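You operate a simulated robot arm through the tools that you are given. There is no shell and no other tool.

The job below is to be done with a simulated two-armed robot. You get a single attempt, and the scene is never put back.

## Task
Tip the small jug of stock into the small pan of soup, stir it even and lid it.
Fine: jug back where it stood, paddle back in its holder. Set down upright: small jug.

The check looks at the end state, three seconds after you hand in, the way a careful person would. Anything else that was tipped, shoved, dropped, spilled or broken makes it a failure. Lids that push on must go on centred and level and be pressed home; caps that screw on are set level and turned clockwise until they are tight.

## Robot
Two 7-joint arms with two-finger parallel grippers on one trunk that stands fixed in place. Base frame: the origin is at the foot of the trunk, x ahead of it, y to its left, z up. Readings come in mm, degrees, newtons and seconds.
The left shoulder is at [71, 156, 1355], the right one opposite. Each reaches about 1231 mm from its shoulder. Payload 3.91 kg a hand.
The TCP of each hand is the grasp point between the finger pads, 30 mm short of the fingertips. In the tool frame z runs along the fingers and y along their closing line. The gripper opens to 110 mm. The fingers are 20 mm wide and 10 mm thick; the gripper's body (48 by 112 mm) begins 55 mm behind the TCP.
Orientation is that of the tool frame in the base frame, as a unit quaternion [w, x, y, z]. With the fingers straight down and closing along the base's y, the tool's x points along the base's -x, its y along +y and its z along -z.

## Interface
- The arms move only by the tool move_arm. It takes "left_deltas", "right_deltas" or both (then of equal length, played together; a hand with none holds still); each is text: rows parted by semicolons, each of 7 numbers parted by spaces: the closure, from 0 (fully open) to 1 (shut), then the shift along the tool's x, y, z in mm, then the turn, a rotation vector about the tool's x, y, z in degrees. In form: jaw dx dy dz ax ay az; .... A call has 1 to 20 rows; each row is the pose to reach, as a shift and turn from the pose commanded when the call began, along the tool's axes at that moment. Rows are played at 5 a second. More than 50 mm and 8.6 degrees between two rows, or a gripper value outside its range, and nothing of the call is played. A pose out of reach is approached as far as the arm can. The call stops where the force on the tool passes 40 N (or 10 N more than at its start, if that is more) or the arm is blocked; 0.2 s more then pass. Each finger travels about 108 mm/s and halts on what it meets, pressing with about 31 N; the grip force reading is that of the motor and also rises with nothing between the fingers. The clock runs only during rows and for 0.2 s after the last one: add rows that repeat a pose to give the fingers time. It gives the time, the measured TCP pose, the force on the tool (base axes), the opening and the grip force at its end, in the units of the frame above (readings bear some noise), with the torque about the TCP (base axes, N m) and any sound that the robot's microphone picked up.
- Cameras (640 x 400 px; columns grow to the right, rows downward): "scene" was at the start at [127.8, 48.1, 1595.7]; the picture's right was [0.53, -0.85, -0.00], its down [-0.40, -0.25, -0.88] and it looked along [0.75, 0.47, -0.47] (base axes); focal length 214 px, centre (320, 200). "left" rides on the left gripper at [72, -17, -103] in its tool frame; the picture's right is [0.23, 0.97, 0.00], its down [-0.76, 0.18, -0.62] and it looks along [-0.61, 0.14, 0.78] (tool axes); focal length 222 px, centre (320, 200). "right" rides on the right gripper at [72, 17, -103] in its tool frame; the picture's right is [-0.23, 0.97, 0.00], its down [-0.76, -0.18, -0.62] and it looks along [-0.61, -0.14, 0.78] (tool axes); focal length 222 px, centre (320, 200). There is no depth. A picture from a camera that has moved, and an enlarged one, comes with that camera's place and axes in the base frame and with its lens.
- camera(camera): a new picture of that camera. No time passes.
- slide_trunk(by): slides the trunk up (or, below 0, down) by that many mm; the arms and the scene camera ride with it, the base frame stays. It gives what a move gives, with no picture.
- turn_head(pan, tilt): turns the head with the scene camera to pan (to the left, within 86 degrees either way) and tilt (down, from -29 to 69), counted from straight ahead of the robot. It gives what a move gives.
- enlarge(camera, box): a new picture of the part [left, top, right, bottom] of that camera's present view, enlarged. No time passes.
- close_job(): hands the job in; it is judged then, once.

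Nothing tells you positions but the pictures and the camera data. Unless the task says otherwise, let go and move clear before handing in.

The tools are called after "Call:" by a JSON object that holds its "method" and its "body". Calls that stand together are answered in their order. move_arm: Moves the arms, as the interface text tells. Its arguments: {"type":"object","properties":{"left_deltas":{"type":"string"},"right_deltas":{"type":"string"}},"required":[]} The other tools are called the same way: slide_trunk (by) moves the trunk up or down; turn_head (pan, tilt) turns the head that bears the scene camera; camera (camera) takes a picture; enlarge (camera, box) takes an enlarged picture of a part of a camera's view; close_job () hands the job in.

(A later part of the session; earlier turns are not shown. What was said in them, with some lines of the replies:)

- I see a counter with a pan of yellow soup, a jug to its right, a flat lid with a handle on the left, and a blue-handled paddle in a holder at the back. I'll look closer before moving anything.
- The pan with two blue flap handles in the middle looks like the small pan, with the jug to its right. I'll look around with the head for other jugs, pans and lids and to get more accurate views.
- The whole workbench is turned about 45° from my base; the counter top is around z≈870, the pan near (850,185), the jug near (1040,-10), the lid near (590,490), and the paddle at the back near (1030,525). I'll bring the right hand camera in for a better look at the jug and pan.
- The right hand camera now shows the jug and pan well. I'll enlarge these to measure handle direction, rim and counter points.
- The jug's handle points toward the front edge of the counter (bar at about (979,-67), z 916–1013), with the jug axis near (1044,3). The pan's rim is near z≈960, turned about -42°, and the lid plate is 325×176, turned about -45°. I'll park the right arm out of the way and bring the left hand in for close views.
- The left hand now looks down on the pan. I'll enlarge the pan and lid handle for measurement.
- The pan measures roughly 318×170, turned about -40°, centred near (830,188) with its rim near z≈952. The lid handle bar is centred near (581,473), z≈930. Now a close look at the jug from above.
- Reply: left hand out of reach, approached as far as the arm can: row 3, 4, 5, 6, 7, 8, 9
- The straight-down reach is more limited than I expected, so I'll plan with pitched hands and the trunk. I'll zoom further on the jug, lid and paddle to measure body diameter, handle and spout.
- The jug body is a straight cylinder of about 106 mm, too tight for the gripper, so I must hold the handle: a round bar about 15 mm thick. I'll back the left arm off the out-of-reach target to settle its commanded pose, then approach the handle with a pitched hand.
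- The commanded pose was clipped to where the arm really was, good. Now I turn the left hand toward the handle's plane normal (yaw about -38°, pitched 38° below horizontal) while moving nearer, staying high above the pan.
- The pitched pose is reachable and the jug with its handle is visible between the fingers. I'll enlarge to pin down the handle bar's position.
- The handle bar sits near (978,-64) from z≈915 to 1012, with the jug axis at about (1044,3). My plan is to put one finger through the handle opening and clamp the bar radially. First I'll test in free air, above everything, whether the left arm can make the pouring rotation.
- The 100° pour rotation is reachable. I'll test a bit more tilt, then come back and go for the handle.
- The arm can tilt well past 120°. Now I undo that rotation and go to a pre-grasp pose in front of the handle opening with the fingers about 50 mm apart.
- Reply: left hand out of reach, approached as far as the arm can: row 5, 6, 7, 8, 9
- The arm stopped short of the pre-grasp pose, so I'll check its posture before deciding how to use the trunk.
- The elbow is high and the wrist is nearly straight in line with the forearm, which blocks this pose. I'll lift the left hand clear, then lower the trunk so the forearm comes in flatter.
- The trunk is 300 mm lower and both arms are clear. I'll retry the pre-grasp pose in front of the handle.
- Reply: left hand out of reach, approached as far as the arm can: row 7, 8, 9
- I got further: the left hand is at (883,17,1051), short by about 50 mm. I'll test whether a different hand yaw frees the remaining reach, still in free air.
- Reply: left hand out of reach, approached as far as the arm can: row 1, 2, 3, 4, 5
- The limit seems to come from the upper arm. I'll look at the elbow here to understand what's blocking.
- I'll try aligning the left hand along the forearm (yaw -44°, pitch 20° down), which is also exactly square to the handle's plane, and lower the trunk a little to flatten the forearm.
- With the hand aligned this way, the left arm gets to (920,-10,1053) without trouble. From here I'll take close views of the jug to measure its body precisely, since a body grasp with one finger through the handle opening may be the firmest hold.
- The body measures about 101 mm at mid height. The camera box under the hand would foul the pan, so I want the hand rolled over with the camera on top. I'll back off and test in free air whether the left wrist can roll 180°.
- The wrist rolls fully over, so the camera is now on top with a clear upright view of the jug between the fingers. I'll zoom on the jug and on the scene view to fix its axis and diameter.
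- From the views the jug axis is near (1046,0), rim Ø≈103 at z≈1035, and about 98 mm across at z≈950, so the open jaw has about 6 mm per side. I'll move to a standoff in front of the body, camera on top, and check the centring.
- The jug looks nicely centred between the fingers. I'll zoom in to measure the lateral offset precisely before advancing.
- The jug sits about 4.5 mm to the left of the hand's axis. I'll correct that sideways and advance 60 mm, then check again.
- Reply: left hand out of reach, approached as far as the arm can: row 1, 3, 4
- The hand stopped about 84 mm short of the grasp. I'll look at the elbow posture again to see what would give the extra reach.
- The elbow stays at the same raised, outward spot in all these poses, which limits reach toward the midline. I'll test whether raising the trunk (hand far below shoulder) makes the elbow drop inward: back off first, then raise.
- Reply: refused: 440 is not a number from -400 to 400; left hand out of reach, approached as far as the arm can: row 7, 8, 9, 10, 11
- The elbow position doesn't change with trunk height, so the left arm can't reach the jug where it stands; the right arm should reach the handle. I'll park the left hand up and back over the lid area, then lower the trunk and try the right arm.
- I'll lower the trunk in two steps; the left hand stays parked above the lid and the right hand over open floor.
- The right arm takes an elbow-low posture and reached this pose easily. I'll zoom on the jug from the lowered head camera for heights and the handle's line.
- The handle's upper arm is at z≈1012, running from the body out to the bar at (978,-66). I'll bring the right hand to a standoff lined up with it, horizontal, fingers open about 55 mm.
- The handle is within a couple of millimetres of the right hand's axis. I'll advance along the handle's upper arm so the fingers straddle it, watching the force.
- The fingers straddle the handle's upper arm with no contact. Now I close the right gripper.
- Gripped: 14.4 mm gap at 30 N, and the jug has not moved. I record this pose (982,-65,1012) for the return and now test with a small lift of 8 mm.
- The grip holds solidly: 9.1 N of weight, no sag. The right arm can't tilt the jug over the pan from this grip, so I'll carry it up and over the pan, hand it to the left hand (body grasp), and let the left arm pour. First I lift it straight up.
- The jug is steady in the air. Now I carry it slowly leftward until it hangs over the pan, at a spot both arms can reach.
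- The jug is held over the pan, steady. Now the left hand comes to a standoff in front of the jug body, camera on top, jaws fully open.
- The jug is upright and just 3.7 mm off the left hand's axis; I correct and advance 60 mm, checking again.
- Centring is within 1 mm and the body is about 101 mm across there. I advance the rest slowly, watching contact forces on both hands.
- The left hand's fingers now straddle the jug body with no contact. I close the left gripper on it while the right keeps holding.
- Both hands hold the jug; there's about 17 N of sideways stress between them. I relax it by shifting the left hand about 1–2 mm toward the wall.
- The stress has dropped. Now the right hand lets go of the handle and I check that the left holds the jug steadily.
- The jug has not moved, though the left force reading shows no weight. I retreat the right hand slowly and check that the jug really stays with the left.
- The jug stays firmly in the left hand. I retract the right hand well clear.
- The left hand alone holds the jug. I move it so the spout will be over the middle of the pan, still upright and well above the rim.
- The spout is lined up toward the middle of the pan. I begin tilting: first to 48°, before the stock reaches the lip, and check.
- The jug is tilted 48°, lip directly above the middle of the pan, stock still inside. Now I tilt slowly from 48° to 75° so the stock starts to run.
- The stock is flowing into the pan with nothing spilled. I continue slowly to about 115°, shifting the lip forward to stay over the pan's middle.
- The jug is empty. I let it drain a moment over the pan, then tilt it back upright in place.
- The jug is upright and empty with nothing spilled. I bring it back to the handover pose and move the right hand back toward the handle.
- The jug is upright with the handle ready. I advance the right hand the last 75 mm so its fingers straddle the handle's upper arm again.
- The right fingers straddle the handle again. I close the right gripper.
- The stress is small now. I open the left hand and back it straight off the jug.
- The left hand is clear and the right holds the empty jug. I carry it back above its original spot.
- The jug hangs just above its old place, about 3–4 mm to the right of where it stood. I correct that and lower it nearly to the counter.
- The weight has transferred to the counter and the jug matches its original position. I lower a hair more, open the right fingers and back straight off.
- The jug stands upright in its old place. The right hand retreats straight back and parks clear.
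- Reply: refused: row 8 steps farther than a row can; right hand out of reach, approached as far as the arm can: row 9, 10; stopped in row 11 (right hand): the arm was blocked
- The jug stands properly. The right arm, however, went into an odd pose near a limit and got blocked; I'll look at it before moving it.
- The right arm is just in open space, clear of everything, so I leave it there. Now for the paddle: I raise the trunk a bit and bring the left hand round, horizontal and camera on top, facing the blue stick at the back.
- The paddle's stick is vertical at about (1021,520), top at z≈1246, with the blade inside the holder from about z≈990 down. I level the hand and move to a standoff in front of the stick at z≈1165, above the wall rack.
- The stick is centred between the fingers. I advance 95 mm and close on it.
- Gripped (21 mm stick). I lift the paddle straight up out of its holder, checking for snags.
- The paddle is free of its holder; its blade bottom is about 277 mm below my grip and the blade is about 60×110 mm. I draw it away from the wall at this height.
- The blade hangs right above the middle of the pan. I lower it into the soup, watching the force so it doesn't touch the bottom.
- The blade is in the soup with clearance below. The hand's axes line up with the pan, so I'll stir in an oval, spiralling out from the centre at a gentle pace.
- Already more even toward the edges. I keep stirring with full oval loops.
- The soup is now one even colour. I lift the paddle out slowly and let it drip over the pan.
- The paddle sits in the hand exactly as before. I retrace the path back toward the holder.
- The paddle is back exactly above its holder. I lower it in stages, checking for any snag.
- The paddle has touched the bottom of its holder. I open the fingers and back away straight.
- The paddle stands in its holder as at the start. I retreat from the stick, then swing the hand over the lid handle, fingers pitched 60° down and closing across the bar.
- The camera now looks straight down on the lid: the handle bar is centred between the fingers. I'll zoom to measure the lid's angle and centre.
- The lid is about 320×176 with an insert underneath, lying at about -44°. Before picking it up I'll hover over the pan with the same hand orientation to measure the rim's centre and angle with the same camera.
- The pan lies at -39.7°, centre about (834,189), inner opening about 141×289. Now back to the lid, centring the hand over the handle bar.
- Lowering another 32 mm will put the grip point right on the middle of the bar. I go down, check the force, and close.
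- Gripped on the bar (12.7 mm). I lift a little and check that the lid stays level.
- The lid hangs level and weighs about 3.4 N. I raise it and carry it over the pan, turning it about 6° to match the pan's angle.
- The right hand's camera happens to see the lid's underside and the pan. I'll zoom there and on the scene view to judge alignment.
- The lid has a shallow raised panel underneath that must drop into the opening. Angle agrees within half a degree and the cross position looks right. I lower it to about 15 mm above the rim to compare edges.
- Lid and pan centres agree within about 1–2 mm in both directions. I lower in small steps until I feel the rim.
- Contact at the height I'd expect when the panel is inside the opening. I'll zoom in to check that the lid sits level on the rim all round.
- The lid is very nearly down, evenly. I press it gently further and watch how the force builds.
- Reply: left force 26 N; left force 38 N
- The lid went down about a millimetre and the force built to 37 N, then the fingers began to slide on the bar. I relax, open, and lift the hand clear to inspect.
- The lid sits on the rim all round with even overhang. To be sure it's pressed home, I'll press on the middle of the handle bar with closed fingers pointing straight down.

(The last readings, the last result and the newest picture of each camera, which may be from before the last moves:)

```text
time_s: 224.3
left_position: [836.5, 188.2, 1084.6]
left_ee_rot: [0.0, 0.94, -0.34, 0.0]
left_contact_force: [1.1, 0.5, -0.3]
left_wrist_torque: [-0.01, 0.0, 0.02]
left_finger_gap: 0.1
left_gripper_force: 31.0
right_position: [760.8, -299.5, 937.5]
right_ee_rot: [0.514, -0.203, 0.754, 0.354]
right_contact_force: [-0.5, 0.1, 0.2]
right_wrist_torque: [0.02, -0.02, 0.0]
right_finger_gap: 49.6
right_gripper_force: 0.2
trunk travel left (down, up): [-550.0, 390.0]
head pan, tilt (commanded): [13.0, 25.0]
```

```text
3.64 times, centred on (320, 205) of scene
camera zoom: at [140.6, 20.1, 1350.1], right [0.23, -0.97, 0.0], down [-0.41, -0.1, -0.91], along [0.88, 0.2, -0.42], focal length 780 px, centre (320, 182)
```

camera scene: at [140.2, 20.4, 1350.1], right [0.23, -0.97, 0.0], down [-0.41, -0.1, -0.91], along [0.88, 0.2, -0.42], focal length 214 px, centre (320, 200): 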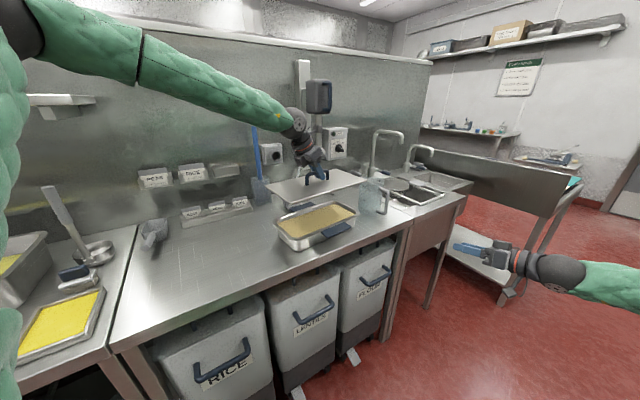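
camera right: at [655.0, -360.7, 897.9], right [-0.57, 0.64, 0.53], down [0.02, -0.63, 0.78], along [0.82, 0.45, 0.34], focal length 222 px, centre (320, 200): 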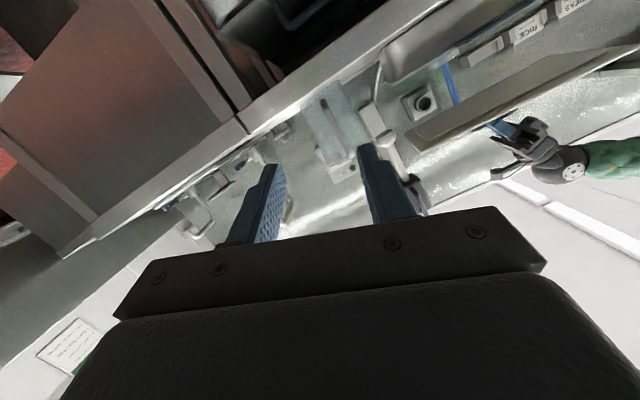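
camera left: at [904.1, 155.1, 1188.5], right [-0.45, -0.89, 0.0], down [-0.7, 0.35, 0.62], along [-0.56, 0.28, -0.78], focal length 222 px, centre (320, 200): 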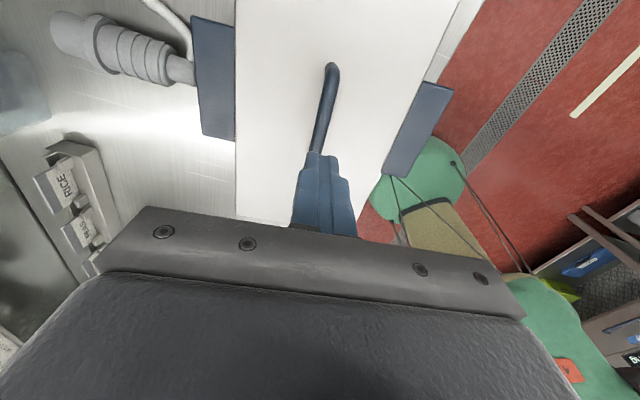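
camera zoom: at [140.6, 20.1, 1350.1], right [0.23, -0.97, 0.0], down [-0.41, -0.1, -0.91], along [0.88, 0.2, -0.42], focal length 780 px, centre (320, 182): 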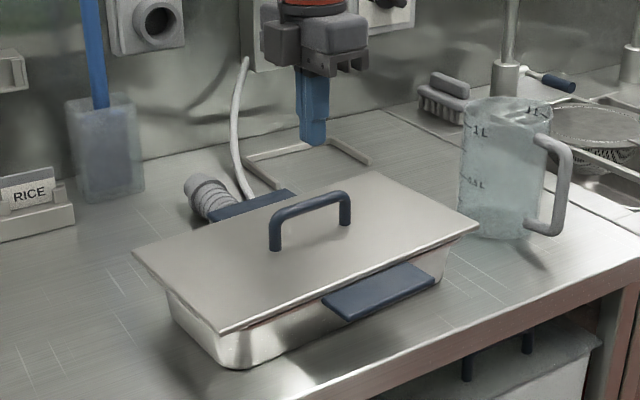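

The closed fingers are right over the middle of the bar. I come down and press.

Call:
{"method": "move_arm", "body": {"left_deltas": "1 0 0 15 0 0 0; 1 0 0 30 0 0 0; 1 0 0 42 0 0 0; 1 0 0 50 0 0 0; 1 0 0 50 0 0 0"}}

Call:
{"method": "move_arm", "body": {"left_deltas": "1 0 0 2 0 0 0; 1 0 0 4 0 0 0; 1 0 0 6 0 0 0; 1 0 0 8 0 0 0; 1 0 0 8 0 0 0"}}

Call:
{"method": "enlarge", "body": {"camera": "scene", "box": [260, 150, 380, 260]}}

```text
time_s: 225.5
left_position: [834.6, 189.0, 1037.4]
left_ee_rot: [0.0, 0.94, -0.34, 0.001]
left_contact_force: [-0.5, -0.2, 0.5]
left_wrist_torque: [0.02, -0.02, 0.04]
left_finger_gap: 0.2
left_gripper_force: 30.6
right_position: [759.9, -298.7, 937.7]
right_ee_rot: [0.514, -0.204, 0.753, 0.355]
right_contact_force: [0.2, -0.3, 0.6]
right_wrist_torque: [-0.01, -0.04, -0.03]
right_finger_gap: 49.5
right_gripper_force: 0.0
trunk travel left (down, up): [-550.0, 390.0]
head pan, tilt (commanded): [13.0, 25.0]
```

```text
time_s: 226.7
left_position: [836.1, 187.5, 1028.9]
left_ee_rot: [-0.001, 0.941, -0.339, 0.001]
left_contact_force: [-0.3, -0.1, -0.5]
left_wrist_torque: [-0.02, 0.02, 0.0]
left_finger_gap: 0.1
left_gripper_force: 30.8
right_position: [759.1, -300.0, 938.2]
right_ee_rot: [0.514, -0.204, 0.754, 0.354]
right_contact_force: [0.6, 0.0, -0.5]
right_wrist_torque: [-0.01, 0.01, -0.01]
right_finger_gap: 49.5
right_gripper_force: 0.1
trunk travel left (down, up): [-550.0, 390.0]
head pan, tilt (commanded): [13.0, 25.0]
```

```text
3.64 times, centred on (320, 205) of scene
camera zoom: at [140.1, 20.1, 1350.2], right [0.23, -0.97, 0.0], down [-0.41, -0.1, -0.91], along [0.88, 0.2, -0.42], focal length 780 px, centre (320, 182)
```

zoom: 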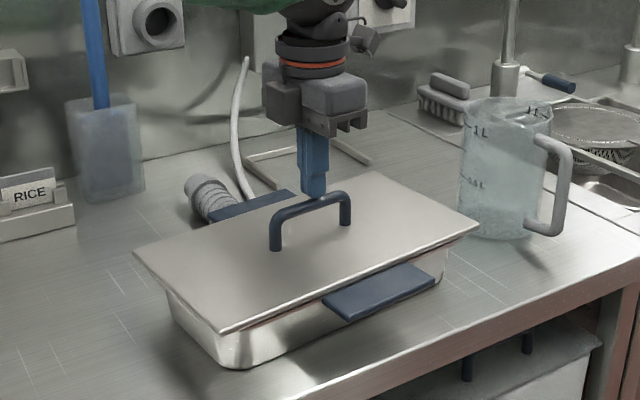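

Call:
{"method": "move_arm", "body": {"left_deltas": "1 0 0 1.5 0 0 0; 1 0 0 3 0 0 0; 1 0 0 4.5 0 0 0; 1 0 0 6 0 0 0; 1 0 0 6 0 0 0"}}

Call:
{"method": "move_arm", "body": {"left_deltas": "1 0 0 1.5 0 0 0; 1 0 0 3 0 0 0; 1 0 0 4.5 0 0 0; 1 0 0 6 0 0 0; 1 0 0 7.5 0 0 0; 1 0 0 9 0 0 0; 1 0 0 9 0 0 0"}}

Call:
{"method": "enlarge", "body": {"camera": "scene", "box": [260, 150, 380, 260]}}

```text
time_s: 227.9
left_position: [836.7, 189.2, 1024.5]
left_ee_rot: [-0.001, 0.941, -0.339, 0.002]
left_contact_force: [6.5, 1.8, 15.0]
left_wrist_torque: [0.09, -0.06, -0.09]
left_finger_gap: 0.1
left_gripper_force: 30.9
right_position: [759.0, -299.2, 938.1]
right_ee_rot: [0.514, -0.203, 0.754, 0.354]
right_contact_force: [-0.3, 0.2, -0.1]
right_wrist_torque: [0.01, -0.02, 0.01]
right_finger_gap: 49.4
right_gripper_force: 0.0
trunk travel left (down, up): [-550.0, 390.0]
head pan, tilt (commanded): [13.0, 25.0]
```

```text
time_s: 228.6
left_position: [836.2, 188.8, 1024.8]
left_ee_rot: [-0.001, 0.941, -0.34, 0.005]
left_contact_force: [-1.3, -0.4, 12.2]
left_wrist_torque: [0.04, 0.09, -0.13]
left_finger_gap: 0.0
left_gripper_force: 30.9
right_position: [759.7, -300.5, 938.4]
right_ee_rot: [0.514, -0.204, 0.753, 0.355]
right_contact_force: [-0.4, 1.4, 0.3]
right_wrist_torque: [-0.02, 0.01, -0.02]
right_finger_gap: 49.4
right_gripper_force: 0.1
trunk travel left (down, up): [-550.0, 390.0]
head pan, tilt (commanded): [13.0, 25.0]
stopped in row 3 (left hand): the force on the tool passed its limit at 42 N (the readings are from after the stop); the commanded pose is now the measured one
```

```text
3.64 times, centred on (320, 205) of scene
camera zoom: at [138.9, 20.0, 1349.9], right [0.23, -0.97, 0.0], down [-0.41, -0.1, -0.91], along [0.88, 0.2, -0.42], focal length 780 px, centre (320, 182)
```

zoom: 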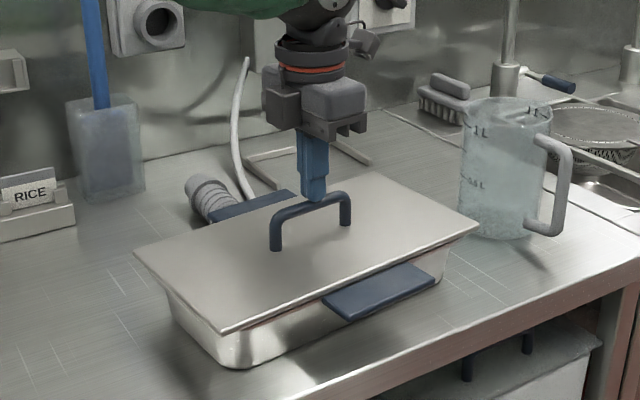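

Pressing with over 40 N moved it no further, so the lid is home. I lift clear and look at the lid's edges from other sides.

Call:
{"method": "move_arm", "body": {"left_deltas": "1 0 0 -20 0 0 0; 1 0 0 -45 0 0 0; 1 0 0 -85 0 0 0; 1 0 0 -125 0 0 0; 1 0 0 -125 0 0 0"}}

Call:
{"method": "move_arm", "body": {"left_deltas": "1 -30 0 -30 0 6 0; 1 -60 0 -40 0 12 0; 1 -90 0 -40 0 18 0; 1 -120 0 -40 0 24 0; 1 -150 0 -40 0 30 0; 1 -180 0 -40 0 36 0; 1 -210 0 -35 0 42 0; 1 -240 0 -25 0 48 0; 1 -240 0 -25 0 48 0"}}

Call:
{"method": "camera", "body": {"camera": "left"}}

Call:
{"method": "enlarge", "body": {"camera": "scene", "box": [260, 175, 370, 260]}}

```text
time_s: 229.8
left_position: [837.4, 189.8, 1147.0]
left_ee_rot: [0.0, 0.94, -0.34, 0.002]
left_contact_force: [0.9, -0.1, 0.5]
left_wrist_torque: [0.02, 0.0, -0.03]
left_finger_gap: 0.0
left_gripper_force: 30.7
right_position: [761.0, -299.7, 937.1]
right_ee_rot: [0.515, -0.205, 0.753, 0.354]
right_contact_force: [-0.2, -0.2, 0.6]
right_wrist_torque: [0.01, 0.02, 0.03]
right_finger_gap: 49.4
right_gripper_force: 0.0
trunk travel left (down, up): [-550.0, 390.0]
head pan, tilt (commanded): [13.0, 25.0]
```

```text
time_s: 231.8
left_position: [650.5, 340.9, 1170.5]
left_ee_rot: [0.138, 0.858, -0.311, 0.385]
left_contact_force: [0.1, 0.5, 0.0]
left_wrist_torque: [0.02, 0.01, 0.0]
left_finger_gap: 0.0
left_gripper_force: 30.9
right_position: [760.6, -300.9, 936.2]
right_ee_rot: [0.514, -0.203, 0.754, 0.355]
right_contact_force: [0.1, -0.3, -0.7]
right_wrist_torque: [0.03, -0.01, -0.02]
right_finger_gap: 49.6
right_gripper_force: 0.1
trunk travel left (down, up): [-550.0, 390.0]
head pan, tilt (commanded): [13.0, 25.0]
```

```text
taken
camera left: at [640.0, 371.5, 1292.8], right [-0.51, -0.85, 0.17], down [-0.86, 0.48, -0.15], along [0.05, -0.22, -0.97], focal length 222 px, centre (320, 200)
```

left: 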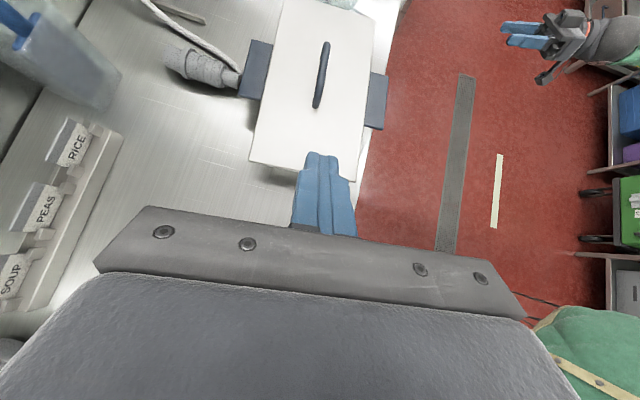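

```text
4.71 times, centred on (315, 218) of scene
camera zoom: at [140.9, 18.6, 1350.1], right [0.23, -0.97, 0.0], down [-0.41, -0.09, -0.91], along [0.88, 0.2, -0.42], focal length 1009 px, centre (344, 118)
```

zoom: 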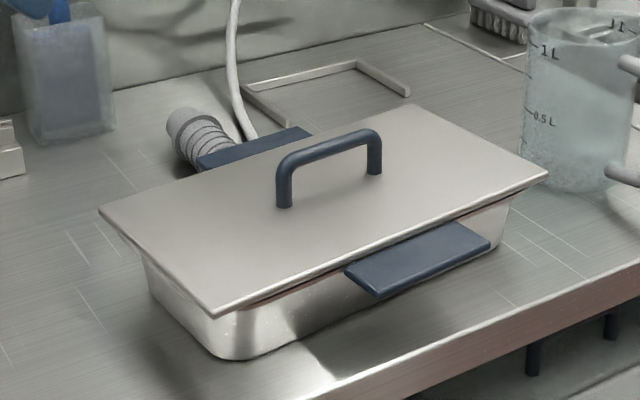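

Call:
{"method": "enlarge", "body": {"camera": "left", "box": [220, 0, 420, 200]}}

Call:
{"method": "enlarge", "body": {"camera": "right", "box": [370, 0, 590, 110]}}

```text
2.00 times, centred on (320, 100) of left
camera zoom: at [640.0, 371.5, 1292.8], right [-0.51, -0.85, 0.17], down [-0.86, 0.48, -0.15], along [0.05, -0.22, -0.97], focal length 444 px, centre (320, 400)
```

zoom: 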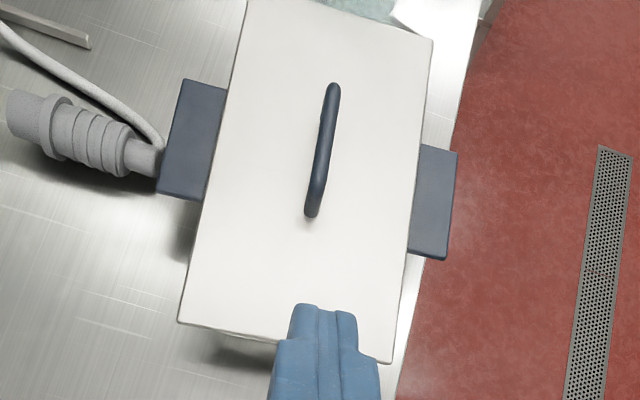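

```text
2.91 times, centred on (480, 55) of right
camera zoom: at [655.3, -361.9, 897.0], right [-0.57, 0.63, 0.53], down [0.02, -0.63, 0.78], along [0.82, 0.45, 0.34], focal length 646 px, centre (-146, 622)
```

zoom: 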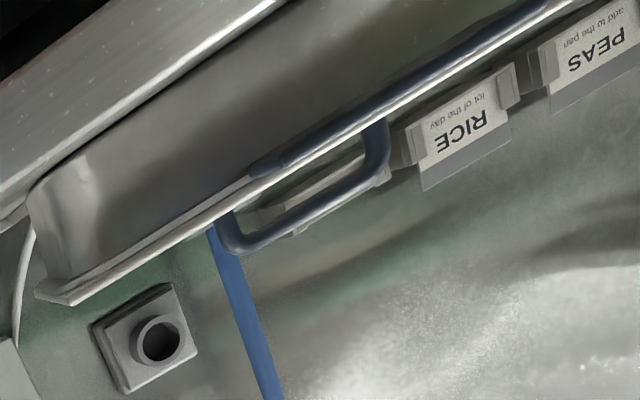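

The lid is centred on the pan within a millimetre or so, level and down. I move the left hand up and clear, open, and take a last look round.

Call:
{"method": "move_arm", "body": {"left_deltas": "0.8 22 0 -25 0 0 0; 0.6 45 0 -50 0 0 0; 0.4 67 0 -75 0 0 0; 0.2 89 0 -100 0 0 0; 0 100 0 -130 0 0 0; 0 100 0 -160 0 0 0; 0 100 0 -160 0 0 0"}}

Call:
{"method": "turn_head", "body": {"pan": 20, "tilt": 30}}

Call:
{"method": "camera", "body": {"camera": "scene"}}

Call:
{"method": "enlarge", "body": {"camera": "scene", "box": [280, 130, 480, 280]}}

Call:
{"method": "enlarge", "body": {"camera": "scene", "box": [140, 130, 340, 300]}}

```text
time_s: 233.4
left_position: [610.6, 376.9, 1352.1]
left_ee_rot: [0.138, 0.858, -0.31, 0.385]
left_contact_force: [0.7, -0.5, -0.5]
left_wrist_torque: [0.06, 0.0, 0.02]
left_finger_gap: 109.8
left_gripper_force: 0.1
right_position: [760.2, -298.7, 937.1]
right_ee_rot: [0.514, -0.203, 0.754, 0.355]
right_contact_force: [-0.5, -0.5, 0.7]
right_wrist_torque: [0.01, 0.02, 0.0]
right_finger_gap: 49.4
right_gripper_force: 0.1
trunk travel left (down, up): [-550.0, 390.0]
head pan, tilt (commanded): [13.0, 25.0]
```

```text
time_s: 234.1
left_position: [610.0, 375.6, 1353.1]
left_ee_rot: [0.138, 0.858, -0.311, 0.385]
left_contact_force: [-0.4, 0.3, 0.3]
left_wrist_torque: [-0.03, -0.01, 0.0]
left_finger_gap: 110.0
left_gripper_force: 0.1
right_position: [760.7, -298.5, 937.4]
right_ee_rot: [0.514, -0.203, 0.754, 0.354]
right_contact_force: [0.2, -0.1, -0.6]
right_wrist_torque: [-0.01, 0.02, -0.03]
right_finger_gap: 49.5
right_gripper_force: 0.1
trunk travel left (down, up): [-550.0, 390.0]
head pan, tilt (commanded): [20.0, 30.0]
```

```text
taken
camera scene: at [134.9, 30.5, 1342.3], right [0.34, -0.94, 0.0], down [-0.47, -0.17, -0.87], along [0.81, 0.3, -0.5], focal length 214 px, centre (320, 200)
```

scene: 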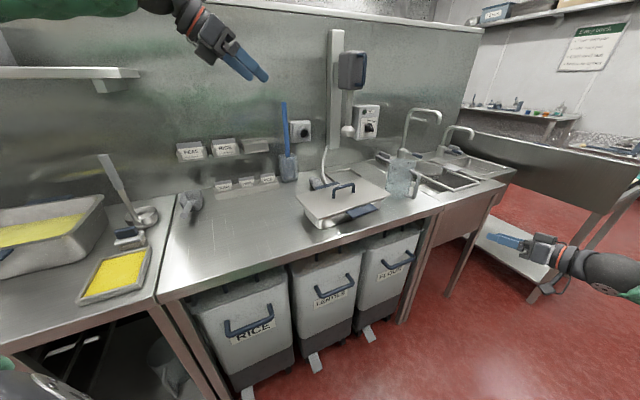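

```text
2.67 times, centred on (380, 205) of scene
camera zoom: at [134.9, 30.5, 1342.3], right [0.34, -0.94, 0.0], down [-0.47, -0.17, -0.87], along [0.81, 0.3, -0.5], focal length 572 px, centre (160, 187)
```

zoom: 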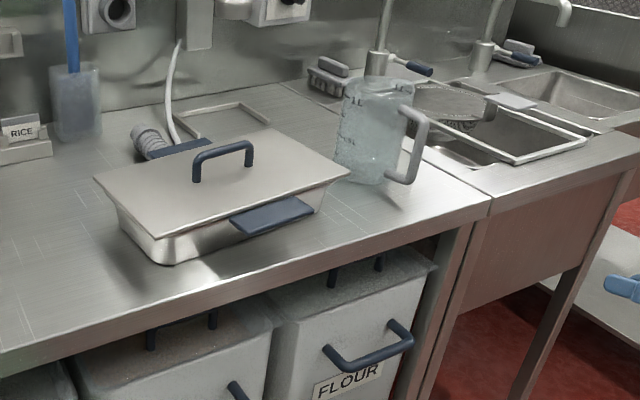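

```text
2.35 times, centred on (240, 215) of scene
camera zoom: at [134.9, 30.5, 1342.3], right [0.34, -0.94, 0.0], down [-0.47, -0.17, -0.87], along [0.81, 0.3, -0.5], focal length 505 px, centre (508, 165)
```

zoom: 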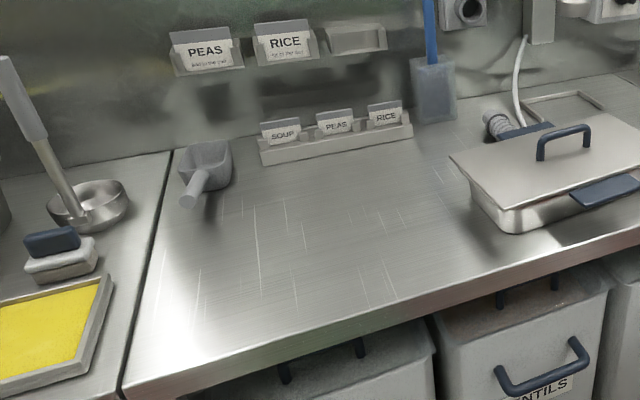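

Everything is as asked: the stock is in the soup and stirred even, the lid is on level and pressed down, the jug is upright where it stood, and the paddle is back in its holder. Nothing is spilled and both hands are empty and clear, so I hand in.

Call:
{"method": "close_job", "body": {}}

```text
The job is handed in.
```

The job is handed in. By the last pictures:

- **Stock:** I tipped the small jug into the small pan and let it drain. Nothing spilled on the counter.
- **Stirring:** I stirred with the paddle until the soup was one even colour, then let the paddle drip over the pan.
- **Lid:** It is on the pan, centred to within about a millimetre or two by the cameras, and level. A press of just over 40 N moved it no further, so I took it as home.
- **Jug:** It stands upright within a couple of millimetres of its old spot, with the handle the way it was. The inside still looks wet.
- **Paddle:** It is back in its holder, standing as at the start.

Neither arm could do the pour alone, so the jug passed between the hands in mid-air over the pan, once full and once empty. Late on, the right arm reached a limit, swung into an odd pose and was blocked; I saw no sign that it touched anything. Both hands ended empty and clear.
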